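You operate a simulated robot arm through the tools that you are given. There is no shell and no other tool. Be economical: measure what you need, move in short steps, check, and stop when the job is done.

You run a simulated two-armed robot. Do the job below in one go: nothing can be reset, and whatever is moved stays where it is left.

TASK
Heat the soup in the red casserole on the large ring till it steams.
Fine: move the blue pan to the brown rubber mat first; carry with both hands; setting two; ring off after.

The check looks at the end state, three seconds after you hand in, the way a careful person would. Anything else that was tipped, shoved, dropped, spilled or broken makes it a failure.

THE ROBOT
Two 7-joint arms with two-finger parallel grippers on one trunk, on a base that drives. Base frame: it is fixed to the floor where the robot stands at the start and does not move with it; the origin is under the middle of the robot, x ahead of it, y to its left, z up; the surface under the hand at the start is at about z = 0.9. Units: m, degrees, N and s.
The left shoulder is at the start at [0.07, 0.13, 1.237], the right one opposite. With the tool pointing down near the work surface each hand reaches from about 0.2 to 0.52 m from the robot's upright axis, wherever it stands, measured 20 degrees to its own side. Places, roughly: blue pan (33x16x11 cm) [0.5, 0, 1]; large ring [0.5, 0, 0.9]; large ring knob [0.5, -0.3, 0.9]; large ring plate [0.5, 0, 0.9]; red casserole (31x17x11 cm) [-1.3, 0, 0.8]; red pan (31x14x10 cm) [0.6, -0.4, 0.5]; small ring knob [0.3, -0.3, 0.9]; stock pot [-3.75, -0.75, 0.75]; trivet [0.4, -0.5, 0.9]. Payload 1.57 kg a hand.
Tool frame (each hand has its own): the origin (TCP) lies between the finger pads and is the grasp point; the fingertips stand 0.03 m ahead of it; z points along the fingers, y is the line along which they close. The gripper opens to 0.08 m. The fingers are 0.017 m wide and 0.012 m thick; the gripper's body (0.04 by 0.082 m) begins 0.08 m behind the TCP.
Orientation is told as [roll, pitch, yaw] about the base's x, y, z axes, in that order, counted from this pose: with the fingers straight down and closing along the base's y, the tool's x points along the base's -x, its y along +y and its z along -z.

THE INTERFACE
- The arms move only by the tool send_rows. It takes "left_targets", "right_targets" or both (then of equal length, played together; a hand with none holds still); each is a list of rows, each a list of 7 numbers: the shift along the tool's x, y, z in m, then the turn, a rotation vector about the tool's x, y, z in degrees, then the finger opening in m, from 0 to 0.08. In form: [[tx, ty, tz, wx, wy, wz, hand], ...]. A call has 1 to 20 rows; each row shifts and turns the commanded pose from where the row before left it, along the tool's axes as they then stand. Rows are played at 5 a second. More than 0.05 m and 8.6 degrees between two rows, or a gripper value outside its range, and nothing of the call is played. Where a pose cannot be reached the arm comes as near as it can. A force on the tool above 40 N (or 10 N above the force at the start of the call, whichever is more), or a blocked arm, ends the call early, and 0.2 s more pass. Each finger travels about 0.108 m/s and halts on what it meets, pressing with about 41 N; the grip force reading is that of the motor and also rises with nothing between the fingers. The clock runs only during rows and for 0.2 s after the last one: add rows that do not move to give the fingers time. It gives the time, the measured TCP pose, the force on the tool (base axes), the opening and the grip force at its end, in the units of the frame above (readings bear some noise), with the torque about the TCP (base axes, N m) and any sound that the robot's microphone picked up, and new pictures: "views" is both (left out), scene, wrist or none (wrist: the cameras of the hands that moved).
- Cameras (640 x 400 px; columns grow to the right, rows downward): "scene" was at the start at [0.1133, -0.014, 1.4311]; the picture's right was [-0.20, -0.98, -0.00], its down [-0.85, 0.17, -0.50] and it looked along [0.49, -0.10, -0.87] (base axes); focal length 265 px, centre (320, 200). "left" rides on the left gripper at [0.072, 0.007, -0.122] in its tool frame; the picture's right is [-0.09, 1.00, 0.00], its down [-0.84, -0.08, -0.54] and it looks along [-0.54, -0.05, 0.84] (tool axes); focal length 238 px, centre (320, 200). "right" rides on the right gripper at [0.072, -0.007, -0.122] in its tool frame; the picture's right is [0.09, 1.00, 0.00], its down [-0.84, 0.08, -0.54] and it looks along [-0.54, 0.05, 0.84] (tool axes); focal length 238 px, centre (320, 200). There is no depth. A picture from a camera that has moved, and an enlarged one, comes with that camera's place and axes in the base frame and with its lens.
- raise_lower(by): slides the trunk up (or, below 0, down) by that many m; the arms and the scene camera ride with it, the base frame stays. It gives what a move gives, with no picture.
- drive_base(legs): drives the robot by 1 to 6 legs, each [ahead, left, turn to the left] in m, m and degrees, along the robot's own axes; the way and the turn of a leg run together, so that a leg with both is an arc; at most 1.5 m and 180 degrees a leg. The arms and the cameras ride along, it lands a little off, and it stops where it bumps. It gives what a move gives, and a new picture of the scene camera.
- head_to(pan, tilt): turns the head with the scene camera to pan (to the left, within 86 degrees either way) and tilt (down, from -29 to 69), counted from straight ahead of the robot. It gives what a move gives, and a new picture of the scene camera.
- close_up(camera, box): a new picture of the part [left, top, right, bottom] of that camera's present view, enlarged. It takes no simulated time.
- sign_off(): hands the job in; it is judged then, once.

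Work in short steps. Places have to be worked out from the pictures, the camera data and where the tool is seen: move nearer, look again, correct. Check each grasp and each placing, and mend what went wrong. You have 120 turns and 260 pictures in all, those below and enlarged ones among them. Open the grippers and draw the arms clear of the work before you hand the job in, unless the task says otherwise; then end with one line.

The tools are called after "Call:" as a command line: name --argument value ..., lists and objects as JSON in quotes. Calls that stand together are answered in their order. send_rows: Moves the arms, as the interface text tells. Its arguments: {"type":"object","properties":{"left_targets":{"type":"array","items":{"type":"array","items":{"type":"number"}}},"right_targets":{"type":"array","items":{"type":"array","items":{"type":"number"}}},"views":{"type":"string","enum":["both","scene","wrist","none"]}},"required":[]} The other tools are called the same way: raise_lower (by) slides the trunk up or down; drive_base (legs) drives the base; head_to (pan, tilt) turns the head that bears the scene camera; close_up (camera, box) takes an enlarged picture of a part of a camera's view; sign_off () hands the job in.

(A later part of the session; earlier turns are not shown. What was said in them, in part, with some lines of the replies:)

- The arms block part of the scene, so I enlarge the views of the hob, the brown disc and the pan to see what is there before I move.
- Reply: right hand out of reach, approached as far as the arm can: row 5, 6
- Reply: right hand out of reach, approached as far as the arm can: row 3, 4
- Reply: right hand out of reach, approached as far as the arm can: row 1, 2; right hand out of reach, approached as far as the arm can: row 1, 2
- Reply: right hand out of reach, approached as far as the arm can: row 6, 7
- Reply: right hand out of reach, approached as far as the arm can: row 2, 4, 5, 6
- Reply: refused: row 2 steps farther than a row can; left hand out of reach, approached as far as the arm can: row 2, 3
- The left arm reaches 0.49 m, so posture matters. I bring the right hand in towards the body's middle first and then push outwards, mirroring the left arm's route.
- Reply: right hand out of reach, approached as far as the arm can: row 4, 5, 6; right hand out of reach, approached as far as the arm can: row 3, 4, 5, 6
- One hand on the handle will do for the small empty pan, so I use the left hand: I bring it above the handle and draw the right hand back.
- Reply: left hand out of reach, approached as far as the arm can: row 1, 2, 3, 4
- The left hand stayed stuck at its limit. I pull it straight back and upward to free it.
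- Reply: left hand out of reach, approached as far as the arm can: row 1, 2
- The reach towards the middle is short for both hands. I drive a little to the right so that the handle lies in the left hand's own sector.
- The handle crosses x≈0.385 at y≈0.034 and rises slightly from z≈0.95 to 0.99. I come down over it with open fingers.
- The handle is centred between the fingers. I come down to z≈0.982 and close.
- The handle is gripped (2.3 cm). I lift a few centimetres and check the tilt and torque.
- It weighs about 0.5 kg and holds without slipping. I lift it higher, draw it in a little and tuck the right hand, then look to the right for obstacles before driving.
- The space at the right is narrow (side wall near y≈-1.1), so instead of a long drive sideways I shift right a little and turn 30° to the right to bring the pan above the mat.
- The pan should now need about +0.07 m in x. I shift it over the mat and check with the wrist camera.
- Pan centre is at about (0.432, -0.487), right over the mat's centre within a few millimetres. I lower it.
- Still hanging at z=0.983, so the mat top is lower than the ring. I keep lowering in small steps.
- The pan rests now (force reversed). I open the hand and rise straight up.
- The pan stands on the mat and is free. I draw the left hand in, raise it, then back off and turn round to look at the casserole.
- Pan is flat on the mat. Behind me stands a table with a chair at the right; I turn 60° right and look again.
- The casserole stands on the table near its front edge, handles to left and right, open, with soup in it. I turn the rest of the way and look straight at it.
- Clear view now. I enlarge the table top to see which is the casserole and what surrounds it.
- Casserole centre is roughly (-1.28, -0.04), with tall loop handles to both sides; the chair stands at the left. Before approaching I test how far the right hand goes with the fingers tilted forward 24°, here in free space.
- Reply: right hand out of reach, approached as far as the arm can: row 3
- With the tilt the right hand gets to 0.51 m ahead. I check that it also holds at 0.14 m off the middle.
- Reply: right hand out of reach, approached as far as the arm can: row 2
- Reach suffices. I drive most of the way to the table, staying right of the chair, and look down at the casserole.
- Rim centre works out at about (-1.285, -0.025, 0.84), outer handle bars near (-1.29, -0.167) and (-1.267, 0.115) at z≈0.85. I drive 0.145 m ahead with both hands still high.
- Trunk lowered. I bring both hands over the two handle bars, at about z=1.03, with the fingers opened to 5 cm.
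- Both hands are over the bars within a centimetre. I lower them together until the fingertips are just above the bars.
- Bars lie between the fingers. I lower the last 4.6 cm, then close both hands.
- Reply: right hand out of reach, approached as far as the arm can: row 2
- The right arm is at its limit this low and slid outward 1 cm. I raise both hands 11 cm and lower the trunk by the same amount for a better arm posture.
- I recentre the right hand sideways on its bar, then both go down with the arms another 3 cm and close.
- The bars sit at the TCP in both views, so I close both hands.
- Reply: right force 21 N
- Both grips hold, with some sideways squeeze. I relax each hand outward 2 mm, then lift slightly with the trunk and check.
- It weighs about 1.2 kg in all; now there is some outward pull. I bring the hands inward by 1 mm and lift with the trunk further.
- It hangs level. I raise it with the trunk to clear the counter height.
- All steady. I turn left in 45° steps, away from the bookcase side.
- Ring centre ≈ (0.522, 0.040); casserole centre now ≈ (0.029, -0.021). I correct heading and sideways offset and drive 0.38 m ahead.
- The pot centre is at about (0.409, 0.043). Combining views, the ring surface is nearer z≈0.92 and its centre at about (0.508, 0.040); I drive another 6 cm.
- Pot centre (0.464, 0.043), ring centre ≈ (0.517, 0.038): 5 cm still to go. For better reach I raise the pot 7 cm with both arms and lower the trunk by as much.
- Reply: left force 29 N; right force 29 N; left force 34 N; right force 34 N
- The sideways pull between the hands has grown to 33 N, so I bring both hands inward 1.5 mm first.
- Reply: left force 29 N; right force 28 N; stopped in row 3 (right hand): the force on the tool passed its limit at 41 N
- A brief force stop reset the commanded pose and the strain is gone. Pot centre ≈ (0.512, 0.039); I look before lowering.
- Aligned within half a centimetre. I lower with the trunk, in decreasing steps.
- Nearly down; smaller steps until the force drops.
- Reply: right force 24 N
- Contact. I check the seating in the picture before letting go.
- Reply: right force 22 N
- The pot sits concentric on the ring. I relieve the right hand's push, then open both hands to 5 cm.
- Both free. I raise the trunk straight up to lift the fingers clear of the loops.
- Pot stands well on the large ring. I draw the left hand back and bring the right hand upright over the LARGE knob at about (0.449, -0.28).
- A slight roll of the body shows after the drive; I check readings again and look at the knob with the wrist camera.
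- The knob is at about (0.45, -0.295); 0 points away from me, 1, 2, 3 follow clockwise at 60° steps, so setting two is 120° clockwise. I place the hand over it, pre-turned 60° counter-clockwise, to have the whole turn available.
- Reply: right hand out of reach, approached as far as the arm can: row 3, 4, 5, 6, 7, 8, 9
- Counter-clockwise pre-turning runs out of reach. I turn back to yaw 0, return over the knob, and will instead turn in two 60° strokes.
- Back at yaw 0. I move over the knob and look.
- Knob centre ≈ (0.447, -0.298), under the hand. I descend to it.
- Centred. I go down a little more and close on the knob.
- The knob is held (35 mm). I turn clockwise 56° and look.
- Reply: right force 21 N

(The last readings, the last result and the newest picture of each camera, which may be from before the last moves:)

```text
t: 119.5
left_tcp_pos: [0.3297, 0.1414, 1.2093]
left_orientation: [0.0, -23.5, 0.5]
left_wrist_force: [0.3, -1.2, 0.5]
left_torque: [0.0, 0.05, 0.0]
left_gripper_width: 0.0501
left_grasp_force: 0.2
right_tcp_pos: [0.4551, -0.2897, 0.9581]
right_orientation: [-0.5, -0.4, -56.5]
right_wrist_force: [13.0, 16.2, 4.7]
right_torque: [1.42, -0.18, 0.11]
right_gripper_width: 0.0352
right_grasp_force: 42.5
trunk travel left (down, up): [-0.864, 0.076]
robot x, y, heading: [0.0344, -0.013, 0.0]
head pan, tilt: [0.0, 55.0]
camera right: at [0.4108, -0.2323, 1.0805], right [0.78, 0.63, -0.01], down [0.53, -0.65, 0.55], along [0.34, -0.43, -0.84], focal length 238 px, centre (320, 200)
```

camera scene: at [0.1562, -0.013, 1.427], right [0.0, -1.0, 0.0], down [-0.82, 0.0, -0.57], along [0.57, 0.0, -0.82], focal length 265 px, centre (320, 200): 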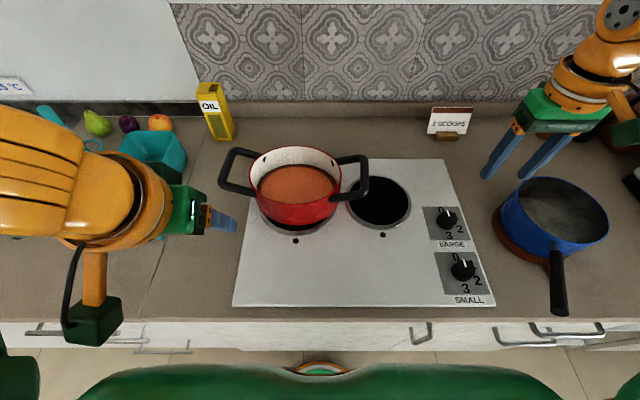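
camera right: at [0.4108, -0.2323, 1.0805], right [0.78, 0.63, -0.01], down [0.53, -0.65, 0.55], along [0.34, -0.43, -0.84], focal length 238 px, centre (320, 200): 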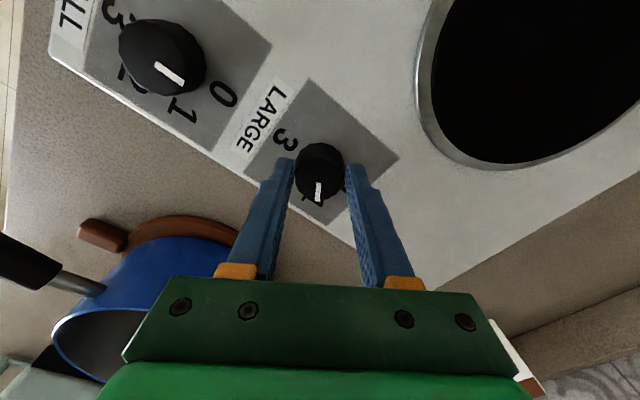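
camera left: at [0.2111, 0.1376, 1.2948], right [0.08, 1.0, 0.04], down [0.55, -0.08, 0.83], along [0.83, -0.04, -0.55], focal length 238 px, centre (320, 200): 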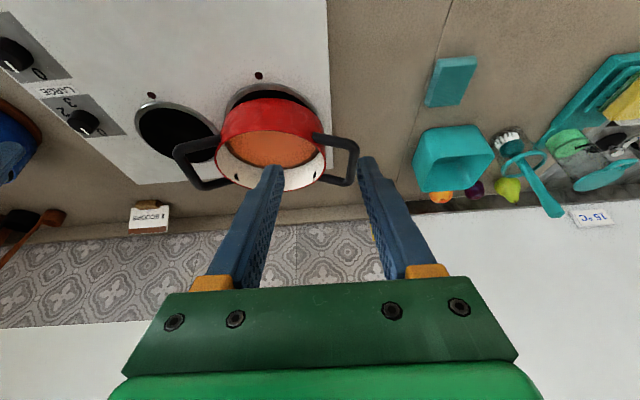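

The knob turned with the hand and now points to 1. I ease the sideways force and turn on towards 2.

Call:
send_rows --right_targets '[[0, 0.0028, 0, 0, 0, 0, 0.01], [0, 0, 0, 0, 0, 8, 0.01], [0, 0, 0, 0, 0, 8, 0.01], [0, 0, 0, 0, 0, 8, 0.01], [0, 0, 0, 0, 0, 0, 0.01]]' --views "wrist"

```text
t: 120.7
left_tcp_pos: [0.3312, 0.1416, 1.2083]
left_orientation: [-0.1, -23.2, 0.5]
left_wrist_force: [-0.2, -0.7, 0.2]
left_torque: [0.0, 0.0, 0.02]
left_gripper_width: 0.0501
left_grasp_force: 0.0
right_tcp_pos: [0.4584, -0.2892, 0.9573]
right_orientation: [-0.4, -0.7, -80.3]
right_wrist_force: [14.2, 19.9, -2.1]
right_torque: [1.53, -0.31, 0.12]
right_gripper_width: 0.0353
right_grasp_force: 42.5
trunk travel left (down, up): [-0.864, 0.076]
robot x, y, heading: [0.0337, -0.0173, -0.2]
head pan, tilt: [0.0, 55.0]
camera right: at [0.4405, -0.2178, 1.0804], right [0.97, 0.26, -0.01], down [0.22, -0.81, 0.55], along [0.14, -0.53, -0.83], focal length 238 px, centre (320, 200)
```

right: 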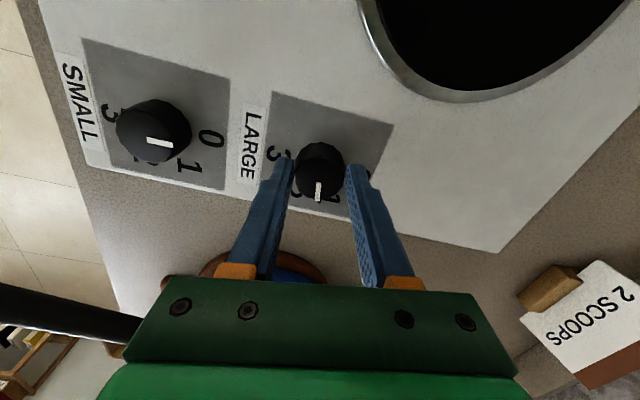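

Pointer is at about 80°, between 1 and 2; 40° more.

Call:
send_rows --right_targets '[[0, 0.0, 0, 0, 0, 8, 0.01], [0, 0, 0, 0, 0, 8, 0.01], [0, 0, 0, 0, 0, 8, 0.01], [0, 0, 0, 0, 0, 8, 0.01], [0, 0, 0, 0, 0, 7.5, 0.01], [0, 0, 0, 0, 0, 0, 0.01]]' --views "both"

```text
t: 122.0
left_tcp_pos: [0.33, 0.1343, 1.2096]
left_orientation: [0.1, -23.3, 0.6]
left_wrist_force: [-0.9, 0.5, -0.2]
left_torque: [0.0, 0.01, -0.01]
left_gripper_width: 0.0502
left_grasp_force: 0.1
right_tcp_pos: [0.4602, -0.2946, 0.9561]
right_orientation: [0.6, 0.0, -119.7]
right_wrist_force: [10.2, 6.4, -4.5]
right_torque: [0.22, -0.66, 0.03]
right_gripper_width: 0.0348
right_grasp_force: 42.3
trunk travel left (down, up): [-0.864, 0.076]
robot x, y, heading: [0.0361, -0.0158, 0.1]
head pan, tilt: [0.0, 55.0]
stopped in row 6 (right hand): the force on the tool passed its limit at 45 N (the readings are from after the stop); the commanded pose is now the measured one
camera scene: at [0.1624, -0.0143, 1.4258], right [0.0, -1.0, 0.0], down [-0.82, 0.0, -0.57], along [0.57, 0.0, -0.82], focal length 265 px, centre (320, 200)
camera right: at [0.4892, -0.2274, 1.0801], right [0.91, -0.42, 0.01], down [-0.35, -0.76, 0.54], along [-0.22, -0.5, -0.84], focal length 238 px, centre (320, 200)
```

scene: 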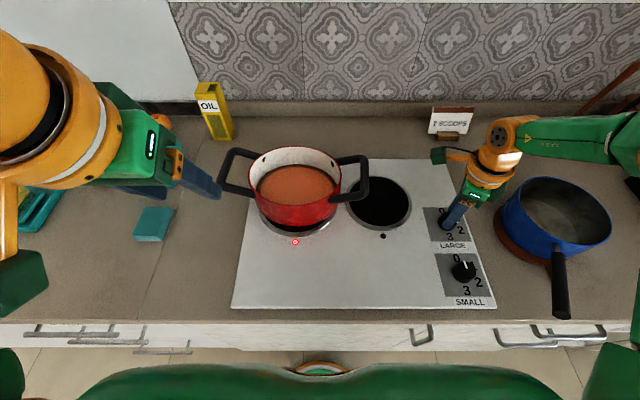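
right: 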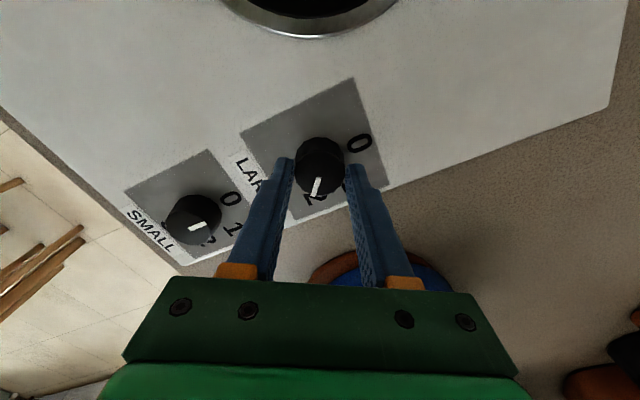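

The ring's lamp is lit and the pointer stands at 2. I open, rise a few centimetres and check the pointer.

Call:
send_rows --right_targets '[[0, 0, 0, 0, 0, 0, 0.045], [0, 0, 0, 0, 0, 0, 0.06], [0, 0, -0.03, 0, 0, 0, 0.06], [0, 0, -0.04, 0, 0, 0, 0.06], [0, 0, 0, 0, 0, 0, 0.06]]' --views "both"

Call:
close_up --camera "right" --box '[130, 80, 430, 280]'

```text
t: 123.2
left_tcp_pos: [0.3267, 0.133, 1.2114]
left_orientation: [0.4, -23.6, 0.3]
left_wrist_force: [-0.5, 0.6, 1.6]
left_torque: [0.03, 0.05, 0.01]
left_gripper_width: 0.0499
left_grasp_force: 0.1
right_tcp_pos: [0.4564, -0.2999, 1.0293]
right_orientation: [0.6, 0.0, -120.1]
right_wrist_force: [0.3, -0.2, 1.1]
right_torque: [-0.05, 0.0, 0.0]
right_gripper_width: 0.06
right_grasp_force: 0.0
trunk travel left (down, up): [-0.864, 0.076]
robot x, y, heading: [0.0326, -0.0156, -0.1]
head pan, tilt: [0.0, 55.0]
camera scene: at [0.157, -0.0162, 1.4269], right [0.0, -1.0, 0.0], down [-0.82, 0.0, -0.57], along [0.57, 0.0, -0.82], focal length 265 px, centre (320, 200)
camera right: at [0.4851, -0.2323, 1.1509], right [0.91, -0.42, 0.01], down [-0.36, -0.76, 0.54], along [-0.22, -0.5, -0.84], focal length 238 px, centre (320, 200)
```

scene: 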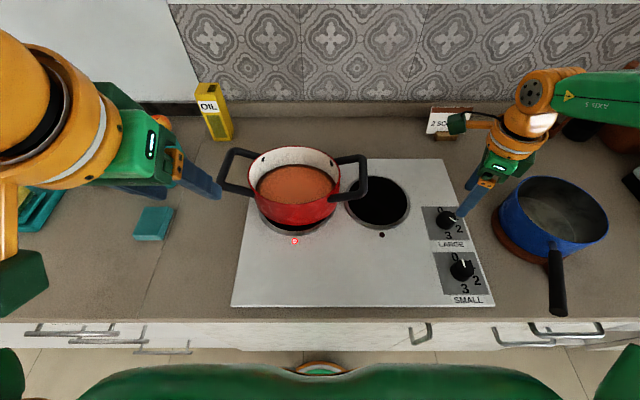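
right: 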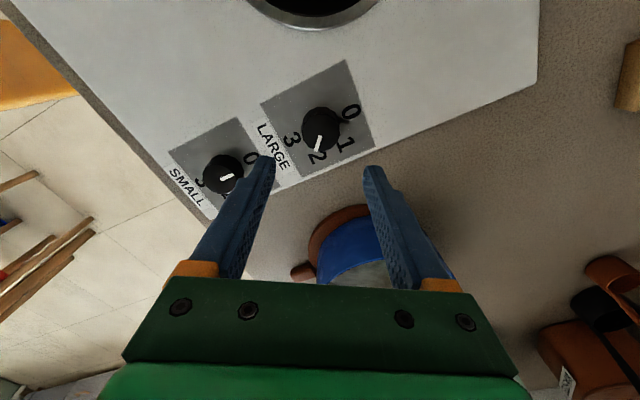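

```text
2.00 times, centred on (280, 180) of right
camera zoom: at [0.4851, -0.2323, 1.1509], right [0.91, -0.42, 0.01], down [-0.36, -0.76, 0.54], along [-0.22, -0.5, -0.84], focal length 477 px, centre (400, 240)
```

zoom: 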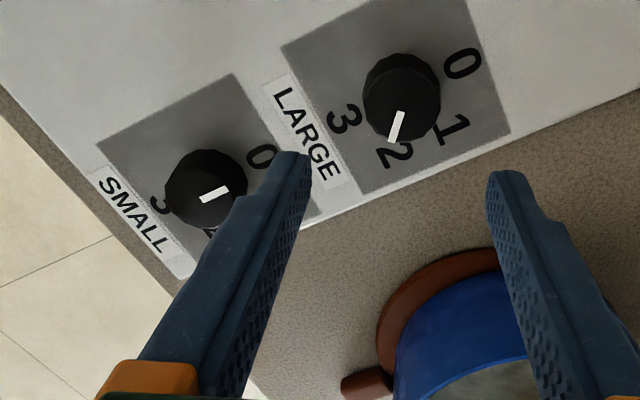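

Setting 2 confirmed, lamp on. Now I wait and watch the soup for steam.

Call:
send_rows --right_targets '[[0, 0, 0, 0, 0, 0, 0.06], [0, 0, 0, 0, 0, 0, 0.06], [0, 0, 0, 0, 0, 0, 0.06], [0, 0, 0, 0, 0, 0, 0.06], [0, 0, 0, 0, 0, 0, 0.06], [0, 0, 0, 0, 0, 0, 0.06], [0, 0, 0, 0, 0, 0, 0.06], [0, 0, 0, 0, 0, 0, 0.06], [0, 0, 0, 0, 0, 0, 0.06], [0, 0, 0, 0, 0, 0, 0.06], [0, 0, 0, 0, 0, 0, 0.06], [0, 0, 0, 0, 0, 0, 0.06], [0, 0, 0, 0, 0, 0, 0.06], [0, 0, 0, 0, 0, 0, 0.06], [0, 0, 0, 0, 0, 0, 0.06], [0, 0, 0, 0, 0, 0, 0.06], [0, 0, 0, 0, 0, 0, 0.06], [0, 0, 0, 0, 0, 0, 0.06], [0, 0, 0, 0, 0, 0, 0.06], [0, 0, 0, 0, 0, 0, 0.06]]' --views "none"

Call:
send_rows --right_targets '[[0, 0, 0, 0, 0, 0, 0.06], [0, 0, 0, 0, 0, 0, 0.06], [0, 0, 0, 0, 0, 0, 0.06], [0, 0, 0, 0, 0, 0, 0.06], [0, 0, 0, 0, 0, 0, 0.06], [0, 0, 0, 0, 0, 0, 0.06], [0, 0, 0, 0, 0, 0, 0.06], [0, 0, 0, 0, 0, 0, 0.06], [0, 0, 0, 0, 0, 0, 0.06], [0, 0, 0, 0, 0, 0, 0.06], [0, 0, 0, 0, 0, 0, 0.06], [0, 0, 0, 0, 0, 0, 0.06], [0, 0, 0, 0, 0, 0, 0.06], [0, 0, 0, 0, 0, 0, 0.06], [0, 0, 0, 0, 0, 0, 0.06], [0, 0, 0, 0, 0, 0, 0.06], [0, 0, 0, 0, 0, 0, 0.06], [0, 0, 0, 0, 0, 0, 0.06], [0, 0, 0, 0, 0, 0, 0.06], [0, 0, 0, 0, 0, 0, 0.06]]' --views "scene"

```text
t: 127.4
left_tcp_pos: [0.3263, 0.1319, 1.2105]
left_orientation: [0.3, -23.5, 0.4]
left_wrist_force: [0.2, 0.1, -0.3]
left_torque: [-0.02, 0.0, 0.03]
left_gripper_width: 0.0501
left_grasp_force: 0.0
right_tcp_pos: [0.4555, -0.2989, 1.028]
right_orientation: [0.6, -0.1, -119.9]
right_wrist_force: [0.0, 0.4, -0.5]
right_torque: [-0.01, 0.02, 0.0]
right_gripper_width: 0.0599
right_grasp_force: 0.1
trunk travel left (down, up): [-0.864, 0.076]
robot x, y, heading: [0.0342, -0.0155, -0.1]
head pan, tilt: [0.0, 55.0]
```

```text
t: 131.6
left_tcp_pos: [0.3242, 0.1322, 1.2117]
left_orientation: [0.3, -23.6, 0.4]
left_wrist_force: [-0.2, -0.2, 0.2]
left_torque: [0.01, -0.01, 0.01]
left_gripper_width: 0.0501
left_grasp_force: 0.1
right_tcp_pos: [0.4552, -0.2993, 1.0273]
right_orientation: [0.6, -0.1, -120.0]
right_wrist_force: [-0.2, 0.7, -0.4]
right_torque: [0.02, 0.02, -0.03]
right_gripper_width: 0.0601
right_grasp_force: 0.1
trunk travel left (down, up): [-0.864, 0.076]
robot x, y, heading: [0.0358, -0.0142, -0.1]
head pan, tilt: [0.0, 55.0]
camera scene: at [0.1563, -0.0162, 1.427], right [0.0, -1.0, 0.0], down [-0.82, 0.0, -0.57], along [0.57, 0.0, -0.82], focal length 265 px, centre (320, 200)
```

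scene: 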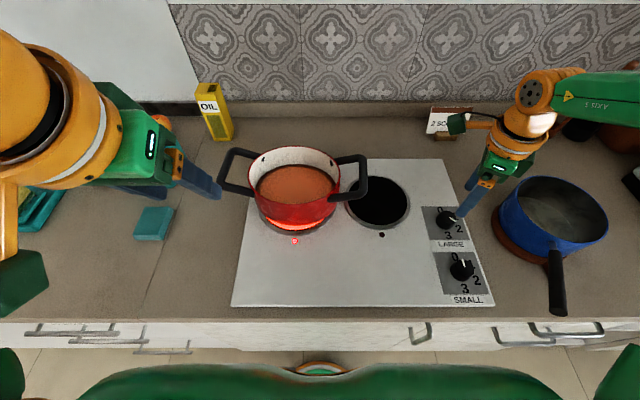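

The ring glows red under the pot. No steam yet; I wait on, checking with each few seconds.

Call:
send_rows --right_targets '[[0, 0, 0, 0, 0, 0, 0.06], [0, 0, 0, 0, 0, 0, 0.06], [0, 0, 0, 0, 0, 0, 0.06], [0, 0, 0, 0, 0, 0, 0.06], [0, 0, 0, 0, 0, 0, 0.06], [0, 0, 0, 0, 0, 0, 0.06], [0, 0, 0, 0, 0, 0, 0.06], [0, 0, 0, 0, 0, 0, 0.06], [0, 0, 0, 0, 0, 0, 0.06], [0, 0, 0, 0, 0, 0, 0.06], [0, 0, 0, 0, 0, 0, 0.06], [0, 0, 0, 0, 0, 0, 0.06], [0, 0, 0, 0, 0, 0, 0.06], [0, 0, 0, 0, 0, 0, 0.06], [0, 0, 0, 0, 0, 0, 0.06], [0, 0, 0, 0, 0, 0, 0.06], [0, 0, 0, 0, 0, 0, 0.06], [0, 0, 0, 0, 0, 0, 0.06], [0, 0, 0, 0, 0, 0, 0.06], [0, 0, 0, 0, 0, 0, 0.06]]' --views "none"

Call:
send_rows --right_targets '[[0, 0, 0, 0, 0, 0, 0.06], [0, 0, 0, 0, 0, 0, 0.06], [0, 0, 0, 0, 0, 0, 0.06], [0, 0, 0, 0, 0, 0, 0.06], [0, 0, 0, 0, 0, 0, 0.06], [0, 0, 0, 0, 0, 0, 0.06], [0, 0, 0, 0, 0, 0, 0.06], [0, 0, 0, 0, 0, 0, 0.06], [0, 0, 0, 0, 0, 0, 0.06], [0, 0, 0, 0, 0, 0, 0.06], [0, 0, 0, 0, 0, 0, 0.06], [0, 0, 0, 0, 0, 0, 0.06], [0, 0, 0, 0, 0, 0, 0.06], [0, 0, 0, 0, 0, 0, 0.06], [0, 0, 0, 0, 0, 0, 0.06], [0, 0, 0, 0, 0, 0, 0.06], [0, 0, 0, 0, 0, 0, 0.06], [0, 0, 0, 0, 0, 0, 0.06], [0, 0, 0, 0, 0, 0, 0.06], [0, 0, 0, 0, 0, 0, 0.06]]' --views "none"

Call:
close_up --camera "scene" --box '[200, 100, 420, 250]'

```text
t: 135.8
left_tcp_pos: [0.3255, 0.132, 1.2119]
left_orientation: [0.3, -23.7, 0.5]
left_wrist_force: [0.9, -0.2, 0.0]
left_torque: [0.0, -0.01, 0.0]
left_gripper_width: 0.05
left_grasp_force: 0.0
right_tcp_pos: [0.4565, -0.2986, 1.0284]
right_orientation: [0.7, -0.1, -120.0]
right_wrist_force: [-0.8, 0.4, -0.8]
right_torque: [-0.04, -0.02, 0.03]
right_gripper_width: 0.0599
right_grasp_force: 0.0
trunk travel left (down, up): [-0.864, 0.076]
robot x, y, heading: [0.0333, -0.014, -0.3]
head pan, tilt: [0.0, 55.0]
```

```text
t: 140.0
left_tcp_pos: [0.3252, 0.1313, 1.2116]
left_orientation: [0.4, -23.6, 0.3]
left_wrist_force: [-0.2, -0.2, -0.3]
left_torque: [0.0, -0.02, -0.03]
left_gripper_width: 0.0498
left_grasp_force: 0.1
right_tcp_pos: [0.4555, -0.2997, 1.0285]
right_orientation: [0.7, -0.2, -120.0]
right_wrist_force: [-0.6, 0.3, 0.4]
right_torque: [0.02, -0.03, -0.01]
right_gripper_width: 0.0597
right_grasp_force: 0.0
trunk travel left (down, up): [-0.864, 0.076]
robot x, y, heading: [0.0374, -0.0155, -0.1]
head pan, tilt: [0.0, 55.0]
```

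```text
2.67 times, centred on (310, 175) of scene
camera zoom: at [0.1563, -0.0162, 1.427], right [0.0, -1.0, 0.0], down [-0.82, 0.0, -0.57], along [0.57, 0.0, -0.82], focal length 706 px, centre (347, 267)
```

zoom: 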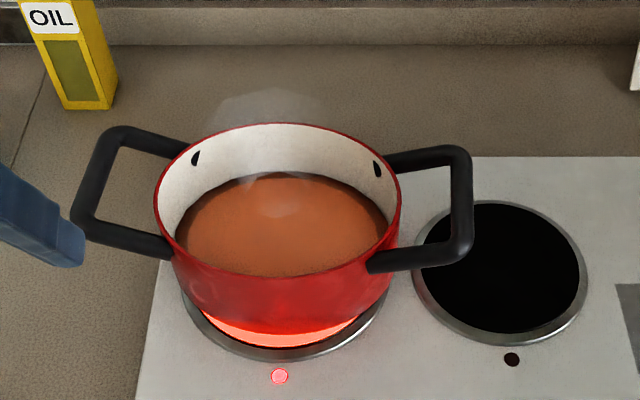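

Steam is beginning to rise. I lower the hand to the knob again, correcting its position by 9 mm, and grip it.

Call:
send_rows --right_targets '[[0.0089, 0, 0, 0, 0, 0, 0.06], [0, 0, 0.03, 0, 0, 0, 0.06], [0, 0, 0.03, 0, 0, 0, 0.06], [0, 0, 0.01, 0, 0, 0, 0.06], [0, 0, 0, 0, 0, 0, 0.06]]' --views "both"

Call:
close_up --camera "scene" --box '[200, 100, 420, 250]'

```text
t: 141.2
left_tcp_pos: [0.3239, 0.1324, 1.211]
left_orientation: [0.2, -23.6, 0.5]
left_wrist_force: [-0.1, 0.0, -0.6]
left_torque: [0.01, -0.05, 0.0]
left_gripper_width: 0.0502
left_grasp_force: 0.0
right_tcp_pos: [0.456, -0.2907, 0.9602]
right_orientation: [0.7, -0.1, -120.0]
right_wrist_force: [0.1, -0.2, 0.4]
right_torque: [0.04, -0.04, 0.01]
right_gripper_width: 0.0602
right_grasp_force: 0.1
trunk travel left (down, up): [-0.864, 0.076]
robot x, y, heading: [0.0383, -0.0159, -0.0]
head pan, tilt: [0.0, 55.0]
camera scene: at [0.1561, -0.016, 1.427], right [0.0, -1.0, 0.0], down [-0.82, 0.0, -0.57], along [0.57, 0.0, -0.82], focal length 265 px, centre (320, 200)
camera right: at [0.4842, -0.2233, 1.0832], right [0.91, -0.42, 0.01], down [-0.36, -0.76, 0.54], along [-0.22, -0.5, -0.84], focal length 238 px, centre (320, 200)
```

scene: 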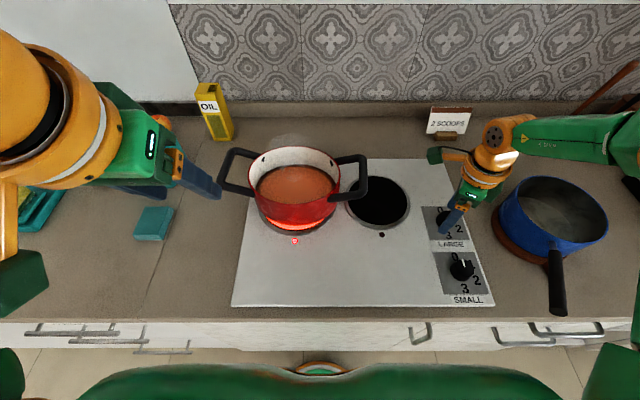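
right: 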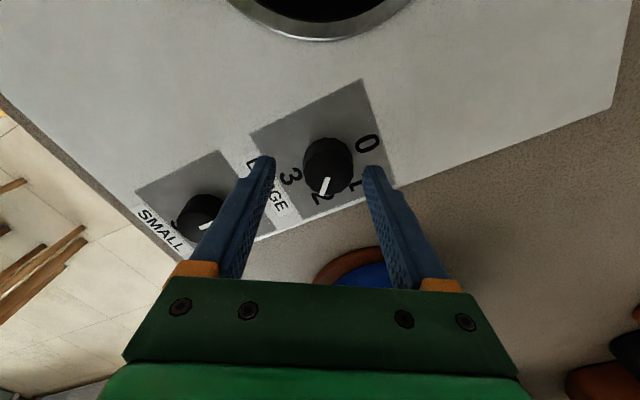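

```text
2.67 times, centred on (310, 175) of scene
camera zoom: at [0.1561, -0.016, 1.427], right [0.0, -1.0, 0.0], down [-0.82, 0.0, -0.57], along [0.57, 0.0, -0.82], focal length 706 px, centre (347, 267)
```

zoom: 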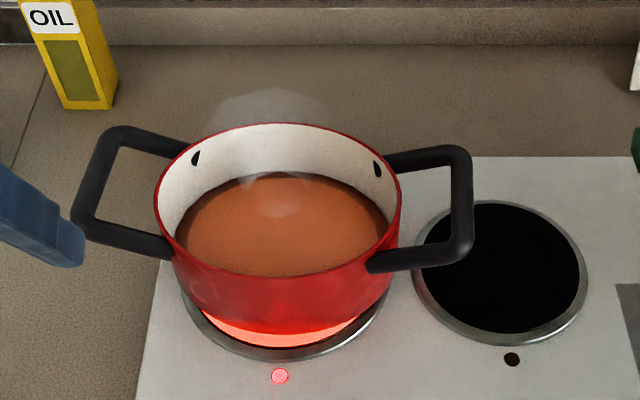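

Steam is visible, thin but steady. I centre on the knob, grip, and let it heat about three seconds more so that it surely steams.

Call:
send_rows --right_targets '[[0, 0.004, 0.003, 0, 0, 0, 0.06], [0, 0, 0, 0, 0, 0, 0.045], [0, 0, 0, 0, 0, 0, 0.03], [0, 0, 0, 0, 0, 0, 0.01], [0, 0, 0, 0, 0, 0, 0.01], [0, 0, 0, 0, 0, 0, 0.01], [0, 0, 0, 0, 0, 0, 0.01], [0, 0, 0, 0, 0, 0, 0.01], [0, 0, 0, 0, 0, 0, 0.01], [0, 0, 0, 0, 0, 0, 0.01], [0, 0, 0, 0, 0, 0, 0.01], [0, 0, 0, 0, 0, 0, 0.01], [0, 0, 0, 0, 0, 0, 0.01], [0, 0, 0, 0, 0, 0, 0.01]]' --views "both"

Call:
close_up --camera "scene" --box '[200, 60, 420, 210]'

```text
t: 143.2
left_tcp_pos: [0.3286, 0.1302, 1.2108]
left_orientation: [0.4, -23.4, 0.3]
left_wrist_force: [-0.2, 0.4, 0.5]
left_torque: [0.02, 0.01, 0.02]
left_gripper_width: 0.0499
left_grasp_force: 0.0
right_tcp_pos: [0.4608, -0.2931, 0.9587]
right_orientation: [1.0, -0.1, -119.9]
right_wrist_force: [8.7, -5.7, -3.2]
right_torque: [-0.52, -0.36, 0.04]
right_gripper_width: 0.0349
right_grasp_force: 41.8
right hand out of reach, approached as far as the arm can: row 1
trunk travel left (down, up): [-0.864, 0.076]
robot x, y, heading: [0.0344, -0.0161, -0.3]
head pan, tilt: [0.0, 55.0]
stopped in row 10 (right hand): the force on the tool passed its limit at 40 N (the readings are from after the stop); the commanded pose is now the measured one
camera scene: at [0.1614, -0.019, 1.4259], right [0.0, -1.0, 0.0], down [-0.82, 0.0, -0.57], along [0.57, 0.0, -0.82], focal length 265 px, centre (320, 200)
camera right: at [0.4893, -0.2263, 1.0818], right [0.91, -0.42, 0.02], down [-0.36, -0.76, 0.54], along [-0.22, -0.5, -0.84], focal length 238 px, centre (320, 200)
```

scene: 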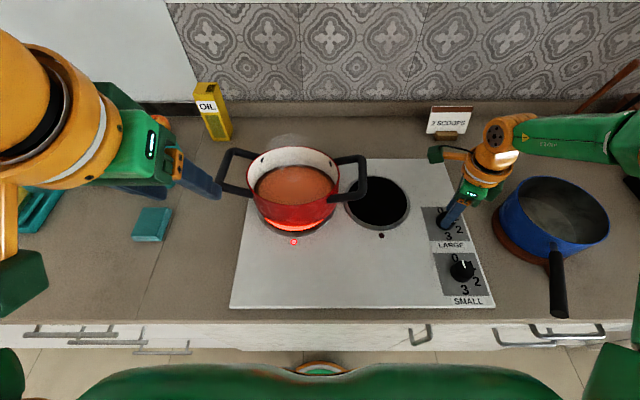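
right: 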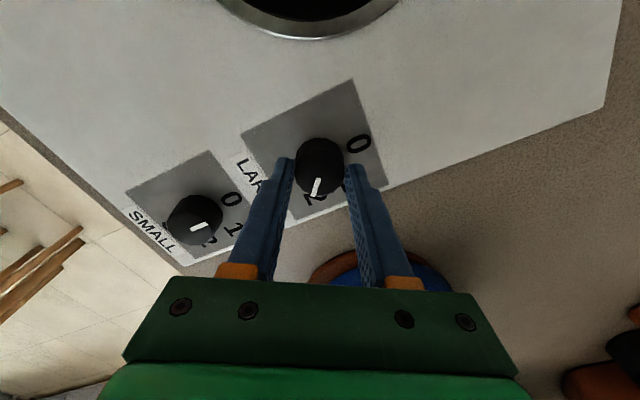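

```text
2.67 times, centred on (310, 135) of scene
camera zoom: at [0.1614, -0.019, 1.4259], right [0.0, -1.0, 0.0], down [-0.82, 0.0, -0.57], along [0.57, 0.0, -0.82], focal length 706 px, centre (347, 373)
```

zoom: 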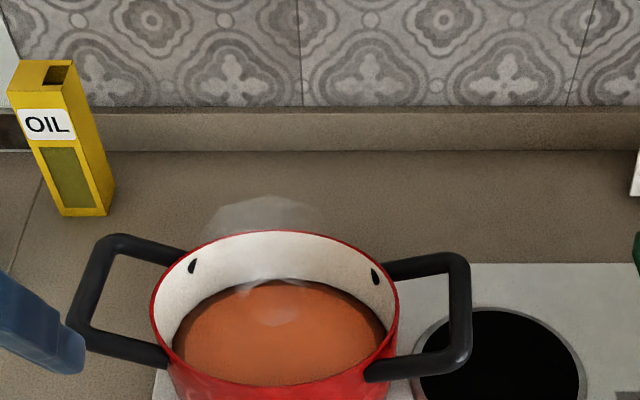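

It steams. Knob gripped; I turn it back counter-clockwise, first 64°.

Call:
send_rows --right_targets '[[0, 0, 0, 0, 0, -8, 0.01], [0, 0, 0, 0, 0, -8, 0.01], [0, 0, 0, 0, 0, -8, 0.01], [0, 0, 0, 0, 0, -8, 0.01], [0, 0, 0, 0, 0, -8, 0.01], [0, 0, 0, 0, 0, -8, 0.01], [0, 0, 0, 0, 0, -8, 0.01], [0, 0, 0, 0, 0, -8, 0.01], [0, 0, 0, 0, 0, 0, 0.01]]' --views "wrist"

```text
t: 145.2
left_tcp_pos: [0.3278, 0.1285, 1.2104]
left_orientation: [0.4, -23.5, 0.3]
left_wrist_force: [0.6, -0.6, -0.5]
left_torque: [-0.01, -0.03, 0.03]
left_gripper_width: 0.0501
left_grasp_force: 0.0
right_tcp_pos: [0.4567, -0.2934, 0.9589]
right_orientation: [0.2, -0.4, -55.9]
right_wrist_force: [-7.3, 0.1, -23.8]
right_torque: [-0.16, 0.11, -0.04]
right_gripper_width: 0.0348
right_grasp_force: 42.1
trunk travel left (down, up): [-0.864, 0.076]
robot x, y, heading: [0.0346, -0.0153, -0.1]
head pan, tilt: [0.0, 55.0]
camera right: at [0.4105, -0.2364, 1.0815], right [0.77, 0.63, 0.0], down [0.53, -0.65, 0.55], along [0.35, -0.42, -0.83], focal length 238 px, centre (320, 200)
```

right: 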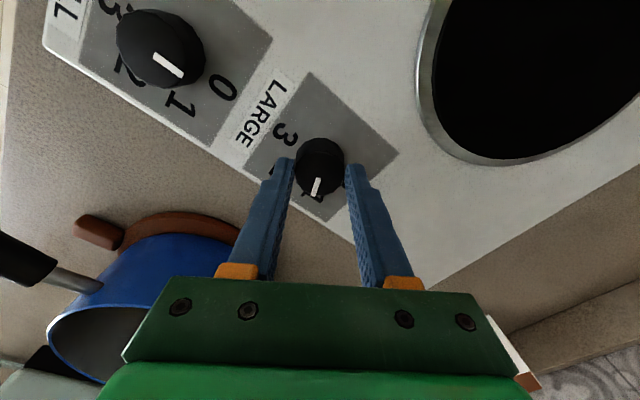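

It turns along. I ease the upward pull by 1.5 mm and turn the remaining 60°.

Call:
send_rows --right_targets '[[0, 0, 0.0015, 0, 0, -8, 0.01], [0, 0, 0, 0, 0, -8, 0.01], [0, 0, 0, 0, 0, -8, 0.01], [0, 0, 0, 0, 0, -8, 0.01], [0, 0, 0, 0, 0, -8, 0.01], [0, 0, 0, 0, 0, -8, 0.01], [0, 0, 0, 0, 0, -8, 0.01], [0, 0, 0, 0, 0, -3, 0.01], [0, 0, 0, 0, 0, 0, 0.01]]' --views "both"

```text
t: 147.2
left_tcp_pos: [0.3243, 0.1261, 1.2124]
left_orientation: [0.6, -23.7, 0.1]
left_wrist_force: [0.1, 0.0, -0.3]
left_torque: [-0.02, 0.03, 0.0]
left_gripper_width: 0.05
left_grasp_force: 0.1
right_tcp_pos: [0.4559, -0.2963, 0.9591]
right_orientation: [-0.3, -1.0, 3.2]
right_wrist_force: [1.7, -17.6, 8.6]
right_torque: [-0.67, 0.06, -0.06]
right_gripper_width: 0.0346
right_grasp_force: 42.2
trunk travel left (down, up): [-0.864, 0.076]
robot x, y, heading: [0.0346, -0.0144, -0.1]
head pan, tilt: [0.0, 55.0]
camera scene: at [0.1549, -0.0237, 1.4272], right [0.0, -1.0, -0.01], down [-0.82, 0.0, -0.57], along [0.57, 0.0, -0.82], focal length 265 px, centre (320, 200)
camera right: at [0.3821, -0.3059, 1.0812], right [-0.14, 0.99, -0.01], down [0.82, 0.12, 0.56], along [0.55, 0.08, -0.83], focal length 238 px, centre (320, 200)
```

scene: 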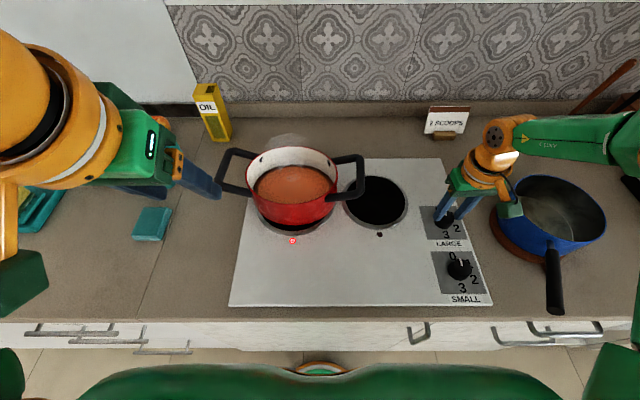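
right: 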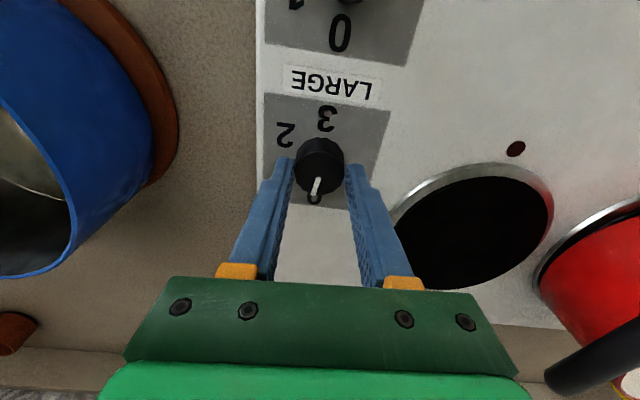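

The ring no longer glows but the lamp is still lit; the pointer seems just about at 0. I open and rise to see it clearly.

Call:
send_rows --right_targets '[[0, 0, 0, 0, 0, 0, 0.045], [0, 0, 0, 0, 0, 0, 0.06], [0, 0, -0.03, 0, 0, 0, 0.06], [0, 0, -0.02, 0, 0, 0, 0.06], [0, 0, 0, 0, 0, 0, 0.06]]' --views "both"

Call:
close_up --camera "right" --box '[240, 80, 400, 190]'

Call:
close_up --camera "scene" --box '[200, 110, 500, 310]'

```text
t: 148.4
left_tcp_pos: [0.326, 0.1329, 1.2123]
left_orientation: [0.3, -23.5, 0.5]
left_wrist_force: [0.0, -0.6, -0.1]
left_torque: [-0.02, 0.01, 0.03]
left_gripper_width: 0.0498
left_grasp_force: 0.0
right_tcp_pos: [0.4561, -0.2909, 1.0079]
right_orientation: [-0.5, -0.8, 3.1]
right_wrist_force: [-0.2, -0.1, 0.6]
right_torque: [0.02, 0.02, 0.0]
right_gripper_width: 0.0602
right_grasp_force: 0.0
trunk travel left (down, up): [-0.864, 0.076]
robot x, y, heading: [0.0393, -0.0123, -0.2]
head pan, tilt: [0.0, 55.0]
camera scene: at [0.1568, -0.0165, 1.4269], right [0.0, -1.0, 0.0], down [-0.82, 0.0, -0.57], along [0.57, 0.0, -0.82], focal length 265 px, centre (320, 200)
camera right: at [0.3829, -0.3001, 1.1317], right [-0.14, 0.99, -0.01], down [0.82, 0.12, 0.55], along [0.55, 0.07, -0.83], focal length 238 px, centre (320, 200)
```

scene: 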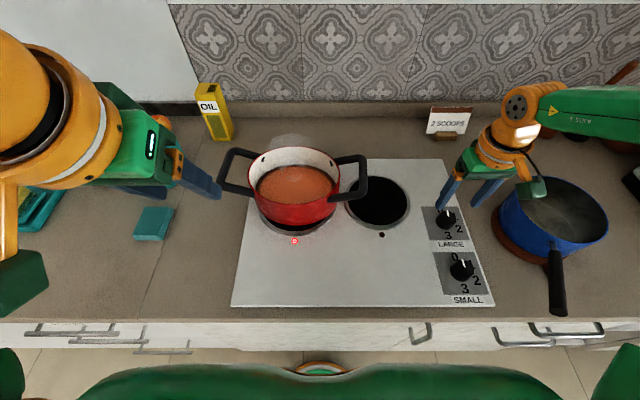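
right: 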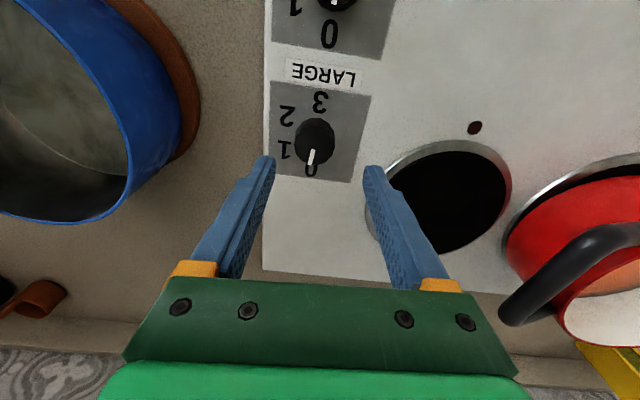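

```text
3.64 times, centred on (320, 135) of right
camera zoom: at [0.3829, -0.3001, 1.1317], right [-0.14, 0.99, -0.01], down [0.82, 0.12, 0.55], along [0.55, 0.07, -0.83], focal length 867 px, centre (320, 436)
```

zoom: 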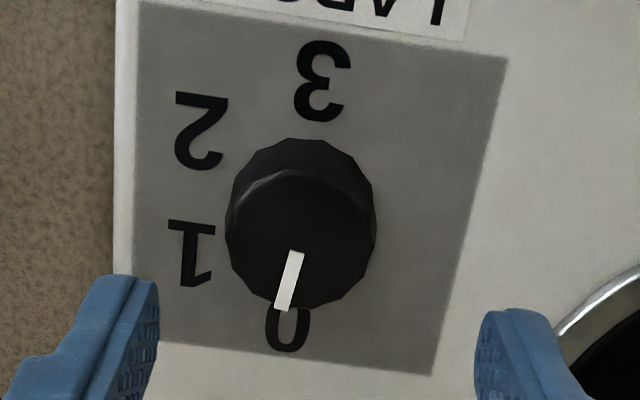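

```text
2.00 times, centred on (350, 210) of scene
camera zoom: at [0.1568, -0.0165, 1.4269], right [0.0, -1.0, 0.0], down [-0.82, 0.0, -0.57], along [0.57, 0.0, -0.82], focal length 530 px, centre (260, 180)
```

zoom: 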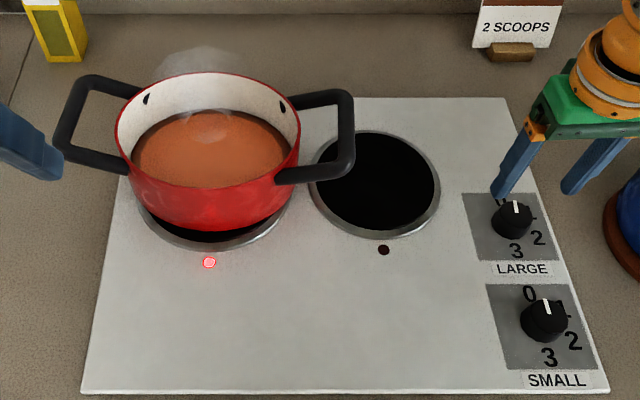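

Pointer is still about 8° short of 0. I regrip with the hand turned slightly clockwise and finish the turn.

Call:
send_rows --right_targets '[[0.003, -0.005, 0, 0, 0, 0, 0.06], [0, 0, 0, 0, 0, 7.5, 0.06], [0, 0, 0, 0, 0, 7.5, 0.06], [0, 0, 0.03, 0, 0, 0, 0.06], [0, 0, 0.02, 0, 0, 0, 0.06], [0, 0, 0, 0, 0, 0, 0.045], [0, 0, 0, 0, 0, 0, 0.03], [0, 0, 0, 0, 0, 0, 0.01], [0, 0, 0, 0, 0, 0, 0.01], [0, 0, 0, 0, 0, -5, 0.01], [0, 0, 0, 0, 0, -5, 0.01], [0, 0, 0, 0, 0, 0, 0.01]]' --views "both"

Call:
close_up --camera "right" --box '[230, 90, 420, 220]'

```text
t: 151.1
left_tcp_pos: [0.3272, 0.1321, 1.212]
left_orientation: [0.4, -23.5, 0.4]
left_wrist_force: [0.2, 0.0, -0.5]
left_torque: [0.01, -0.01, -0.03]
left_gripper_width: 0.05
left_grasp_force: 0.1
right_tcp_pos: [0.4553, -0.2959, 0.9572]
right_orientation: [-0.4, -0.6, -2.0]
right_wrist_force: [-4.2, 4.3, -12.8]
right_torque: [0.04, 0.55, -0.41]
right_gripper_width: 0.0351
right_grasp_force: 42.3
trunk travel left (down, up): [-0.864, 0.076]
robot x, y, heading: [0.0363, -0.0202, 0.2]
head pan, tilt: [0.0, 55.0]
camera scene: at [0.1582, -0.0164, 1.4267], right [0.0, -1.0, 0.0], down [-0.82, 0.0, -0.57], along [0.57, 0.0, -0.82], focal length 265 px, centre (320, 200)
camera right: at [0.3817, -0.2987, 1.0802], right [-0.06, 1.0, -0.01], down [0.83, 0.05, 0.55], along [0.55, 0.02, -0.84], focal length 238 px, centre (320, 200)
```

scene: 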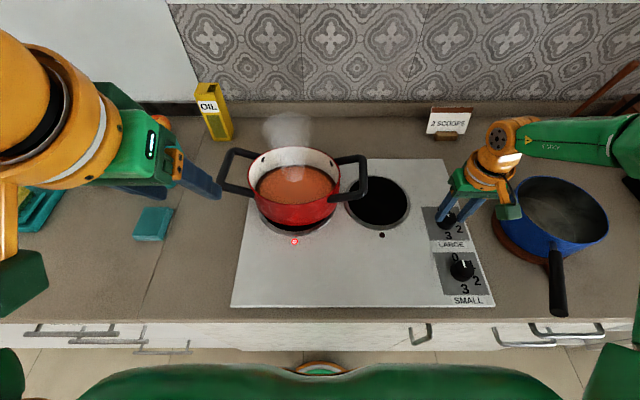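
right: 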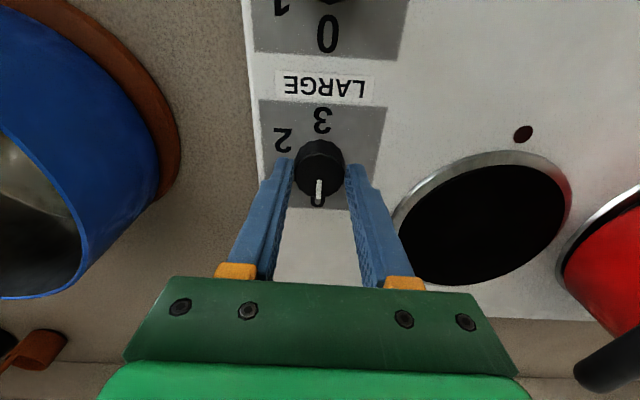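

```text
3.08 times, centred on (325, 155) of right
camera zoom: at [0.3817, -0.2987, 1.0802], right [-0.06, 1.0, -0.01], down [0.83, 0.05, 0.55], along [0.55, 0.02, -0.84], focal length 733 px, centre (305, 338)
```

zoom: 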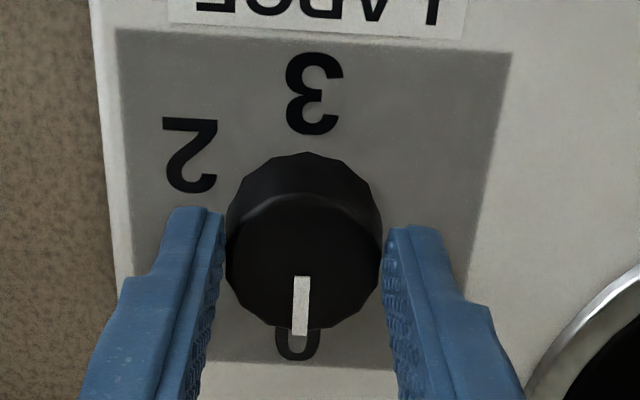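

The pointer now lines up with 0, against its stop. I let go, rise, and check the lamp over a few seconds.

Call:
send_rows --right_targets '[[0, 0, 0, 0, 0, 0, 0.045], [0, 0, 0, 0, 0, 0, 0.06], [0, 0, -0.03, 0, 0, 0, 0.06], [0, 0, -0.04, 0, 0, 0, 0.06], [0, 0, -0.04, 0, 0, 0, 0.06], [0, 0, 0, 0, 0, 0, 0.06], [0, 0, 0, 0, 0, 0, 0.06], [0, 0, 0, 0, 0, 0, 0.06]]' --views "both"

Call:
close_up --camera "right" --box '[250, 40, 410, 150]'

Call:
close_up --camera "scene" --box '[200, 90, 500, 310]'

```text
t: 152.8
left_tcp_pos: [0.3251, 0.1332, 1.2124]
left_orientation: [0.3, -23.6, 0.5]
left_wrist_force: [-0.6, -0.5, 0.0]
left_torque: [-0.03, 0.01, 0.01]
left_gripper_width: 0.05
left_grasp_force: 0.1
right_tcp_pos: [0.4502, -0.2953, 1.0699]
right_orientation: [-0.4, -0.8, -2.0]
right_wrist_force: [-0.6, 0.3, -0.2]
right_torque: [-0.03, 0.01, 0.0]
right_gripper_width: 0.0599
right_grasp_force: 0.0
trunk travel left (down, up): [-0.864, 0.076]
robot x, y, heading: [0.0363, -0.0149, 0.2]
head pan, tilt: [0.0, 55.0]
camera scene: at [0.1563, -0.0162, 1.427], right [0.0, -1.0, 0.0], down [-0.82, 0.0, -0.57], along [0.57, 0.0, -0.82], focal length 265 px, centre (320, 200)
camera right: at [0.3766, -0.2985, 1.1912], right [-0.06, 1.0, -0.01], down [0.83, 0.05, 0.55], along [0.55, 0.02, -0.83], focal length 238 px, centre (320, 200)
```

scene: 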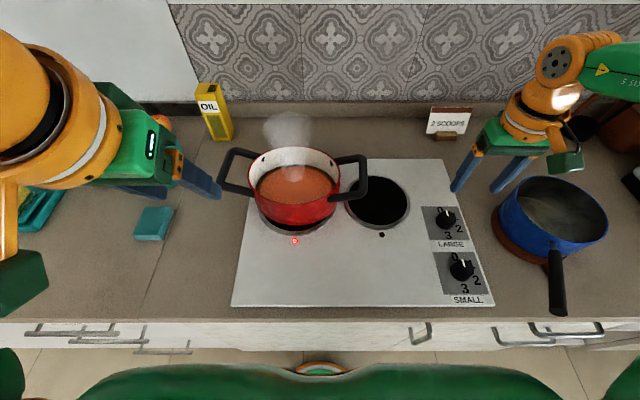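
right: 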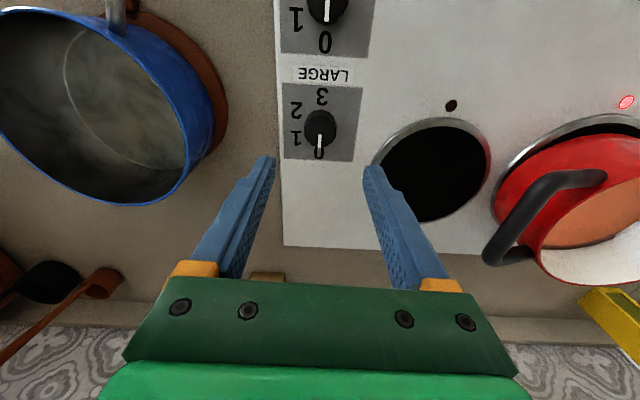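

```text
3.64 times, centred on (330, 95) of right
camera zoom: at [0.3766, -0.2985, 1.1912], right [-0.06, 1.0, -0.01], down [0.83, 0.05, 0.55], along [0.55, 0.02, -0.83], focal length 867 px, centre (284, 582)
```

zoom: 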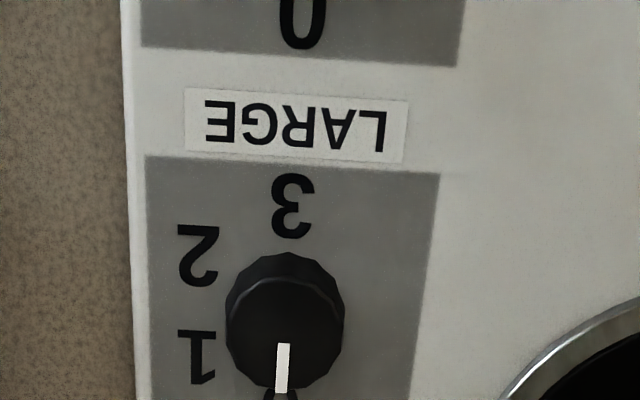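

```text
1.82 times, centred on (350, 200) of scene
camera zoom: at [0.1563, -0.0162, 1.427], right [0.0, -1.0, 0.0], down [-0.82, 0.0, -0.57], along [0.57, 0.0, -0.82], focal length 482 px, centre (266, 200)
```

zoom: 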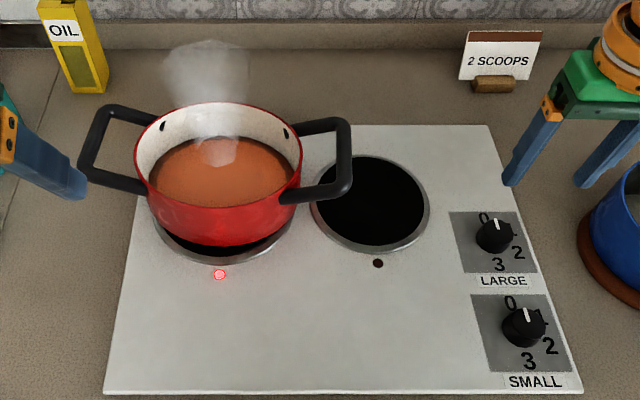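

Soup steams well and the knob reads 0; the lamp is probably a residual-heat lamp. I compare both knobs closely and withdraw the right hand meanwhile.

Call:
send_rows --right_targets '[[0, 0, -0.04, 0, 0, 0, 0.06], [0.04, -0.01, 0, 0, 0, 0, 0.06], [0.04, -0.01, 0, 0, 0, 0, 0.06], [0.04, 0, 0, 0, 0, 0, 0.06], [0, 0, 0, 0, 0, 0, 0.06], [0, 0, 0, 0, 0, 0, 0.06], [0, 0, 0, 0, 0, 0, 0.06], [0, 0, 0, 0, 0, 0, 0.06], [0, 0, 0, 0, 0, 0, 0.06], [0, 0, 0, 0, 0, 0, 0.06], [0, 0, 0, 0, 0, 0, 0.06], [0, 0, 0, 0, 0, 0, 0.06], [0, 0, 0, 0, 0, 0, 0.06], [0, 0, 0, 0, 0, 0, 0.06]]' --views "scene"

Call:
close_up --camera "scene" --box '[400, 190, 520, 310]'

```text
t: 155.8
left_tcp_pos: [0.3254, 0.131, 1.2112]
left_orientation: [0.3, -23.6, 0.5]
left_wrist_force: [0.6, -0.1, -0.4]
left_torque: [0.01, 0.01, -0.02]
left_gripper_width: 0.05
left_grasp_force: 0.0
right_tcp_pos: [0.3322, -0.3132, 1.1097]
right_orientation: [-0.4, -0.8, -2.0]
right_wrist_force: [0.5, -1.2, 0.2]
right_torque: [0.03, 0.02, 0.01]
right_gripper_width: 0.0601
right_grasp_force: 0.2
trunk travel left (down, up): [-0.864, 0.076]
robot x, y, heading: [0.0354, -0.0139, 0.3]
head pan, tilt: [0.0, 55.0]
camera scene: at [0.1564, -0.0163, 1.427], right [0.0, -1.0, 0.0], down [-0.82, 0.0, -0.57], along [0.57, 0.0, -0.82], focal length 265 px, centre (320, 200)
```

scene: 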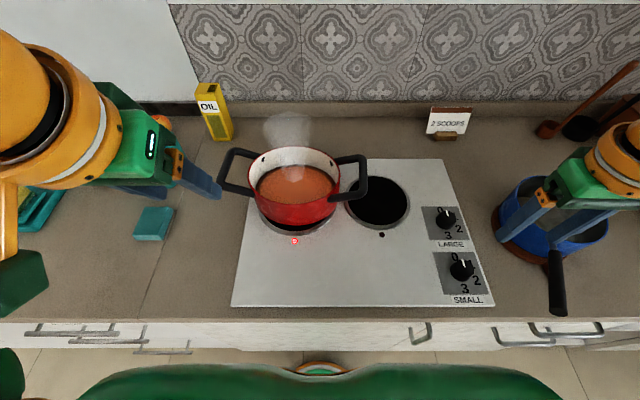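

```text
3.33 times, centred on (460, 250) of scene
camera zoom: at [0.1564, -0.0163, 1.427], right [0.0, -1.0, 0.0], down [-0.82, 0.0, -0.57], along [0.57, 0.0, -0.82], focal length 883 px, centre (-147, 33)
```

zoom: 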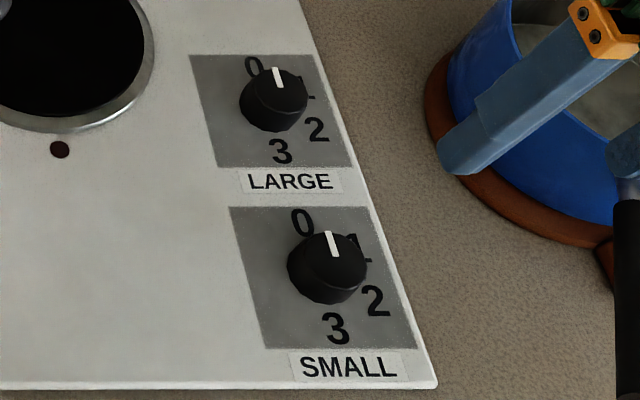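

The LARGE pointer stands exactly as it did at the start (0), so the lamp shows leftover heat. I back off from the counter.

Call:
drive_base --legs '[[-0.2, 0, 0]]'

Call:
close_up --camera "scene" --box '[200, 40, 640, 300]'

```text
t: 157.4
left_tcp_pos: [0.1304, 0.133, 1.2101]
left_orientation: [0.3, -23.4, 0.6]
left_wrist_force: [0.2, 0.5, -0.8]
left_torque: [-0.01, 0.03, 0.02]
left_gripper_width: 0.0502
left_grasp_force: 0.2
right_tcp_pos: [0.14, -0.3122, 1.1083]
right_orientation: [-0.4, -0.6, -1.9]
right_wrist_force: [0.0, -0.1, 0.1]
right_torque: [-0.01, 0.01, 0.01]
right_gripper_width: 0.0601
right_grasp_force: 0.0
trunk travel left (down, up): [-0.864, 0.076]
robot x, y, heading: [-0.1613, -0.0171, -0.0]
head pan, tilt: [0.0, 55.0]
camera scene: at [-0.0359, -0.0163, 1.4265], right [0.0, -1.0, 0.0], down [-0.82, 0.0, -0.57], along [0.57, 0.0, -0.82], focal length 265 px, centre (320, 200)
```

scene: 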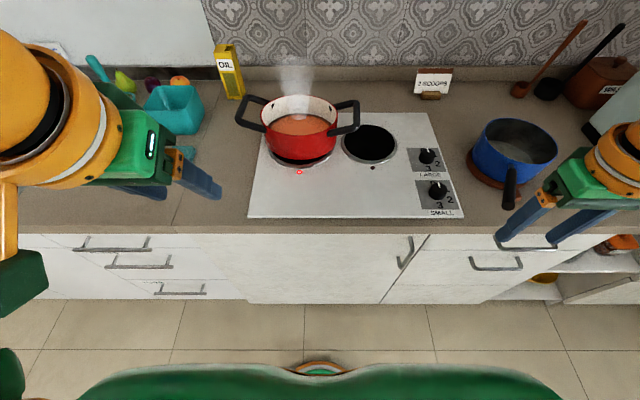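

```text
1.45 times, centred on (420, 170) of scene
camera zoom: at [-0.0359, -0.0163, 1.4265], right [0.0, -1.0, 0.0], down [-0.82, 0.0, -0.57], along [0.57, 0.0, -0.82], focal length 385 px, centre (174, 244)
```

zoom: 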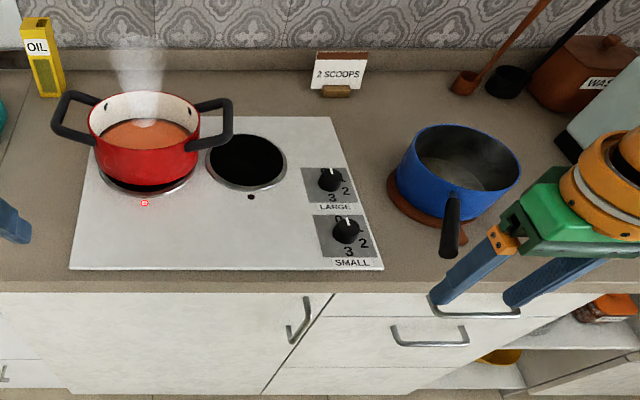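

Everything is in place: the soup is steaming on the large ring, the knob is at 0, the blue pan is on the brown mat, and both hands are open and clear. I hand the job in.

Call:
sign_off

```text
The job is handed in.
```

The soup in the red casserole is steaming on the large ring. I carried it with both hands, heated it at setting two and turned the knob back to 0. The ring's red lamp was still lit when I handed in; I took it for leftover heat, since the plate had stopped glowing. The blue pan is on the brown mat, and nothing else was disturbed.
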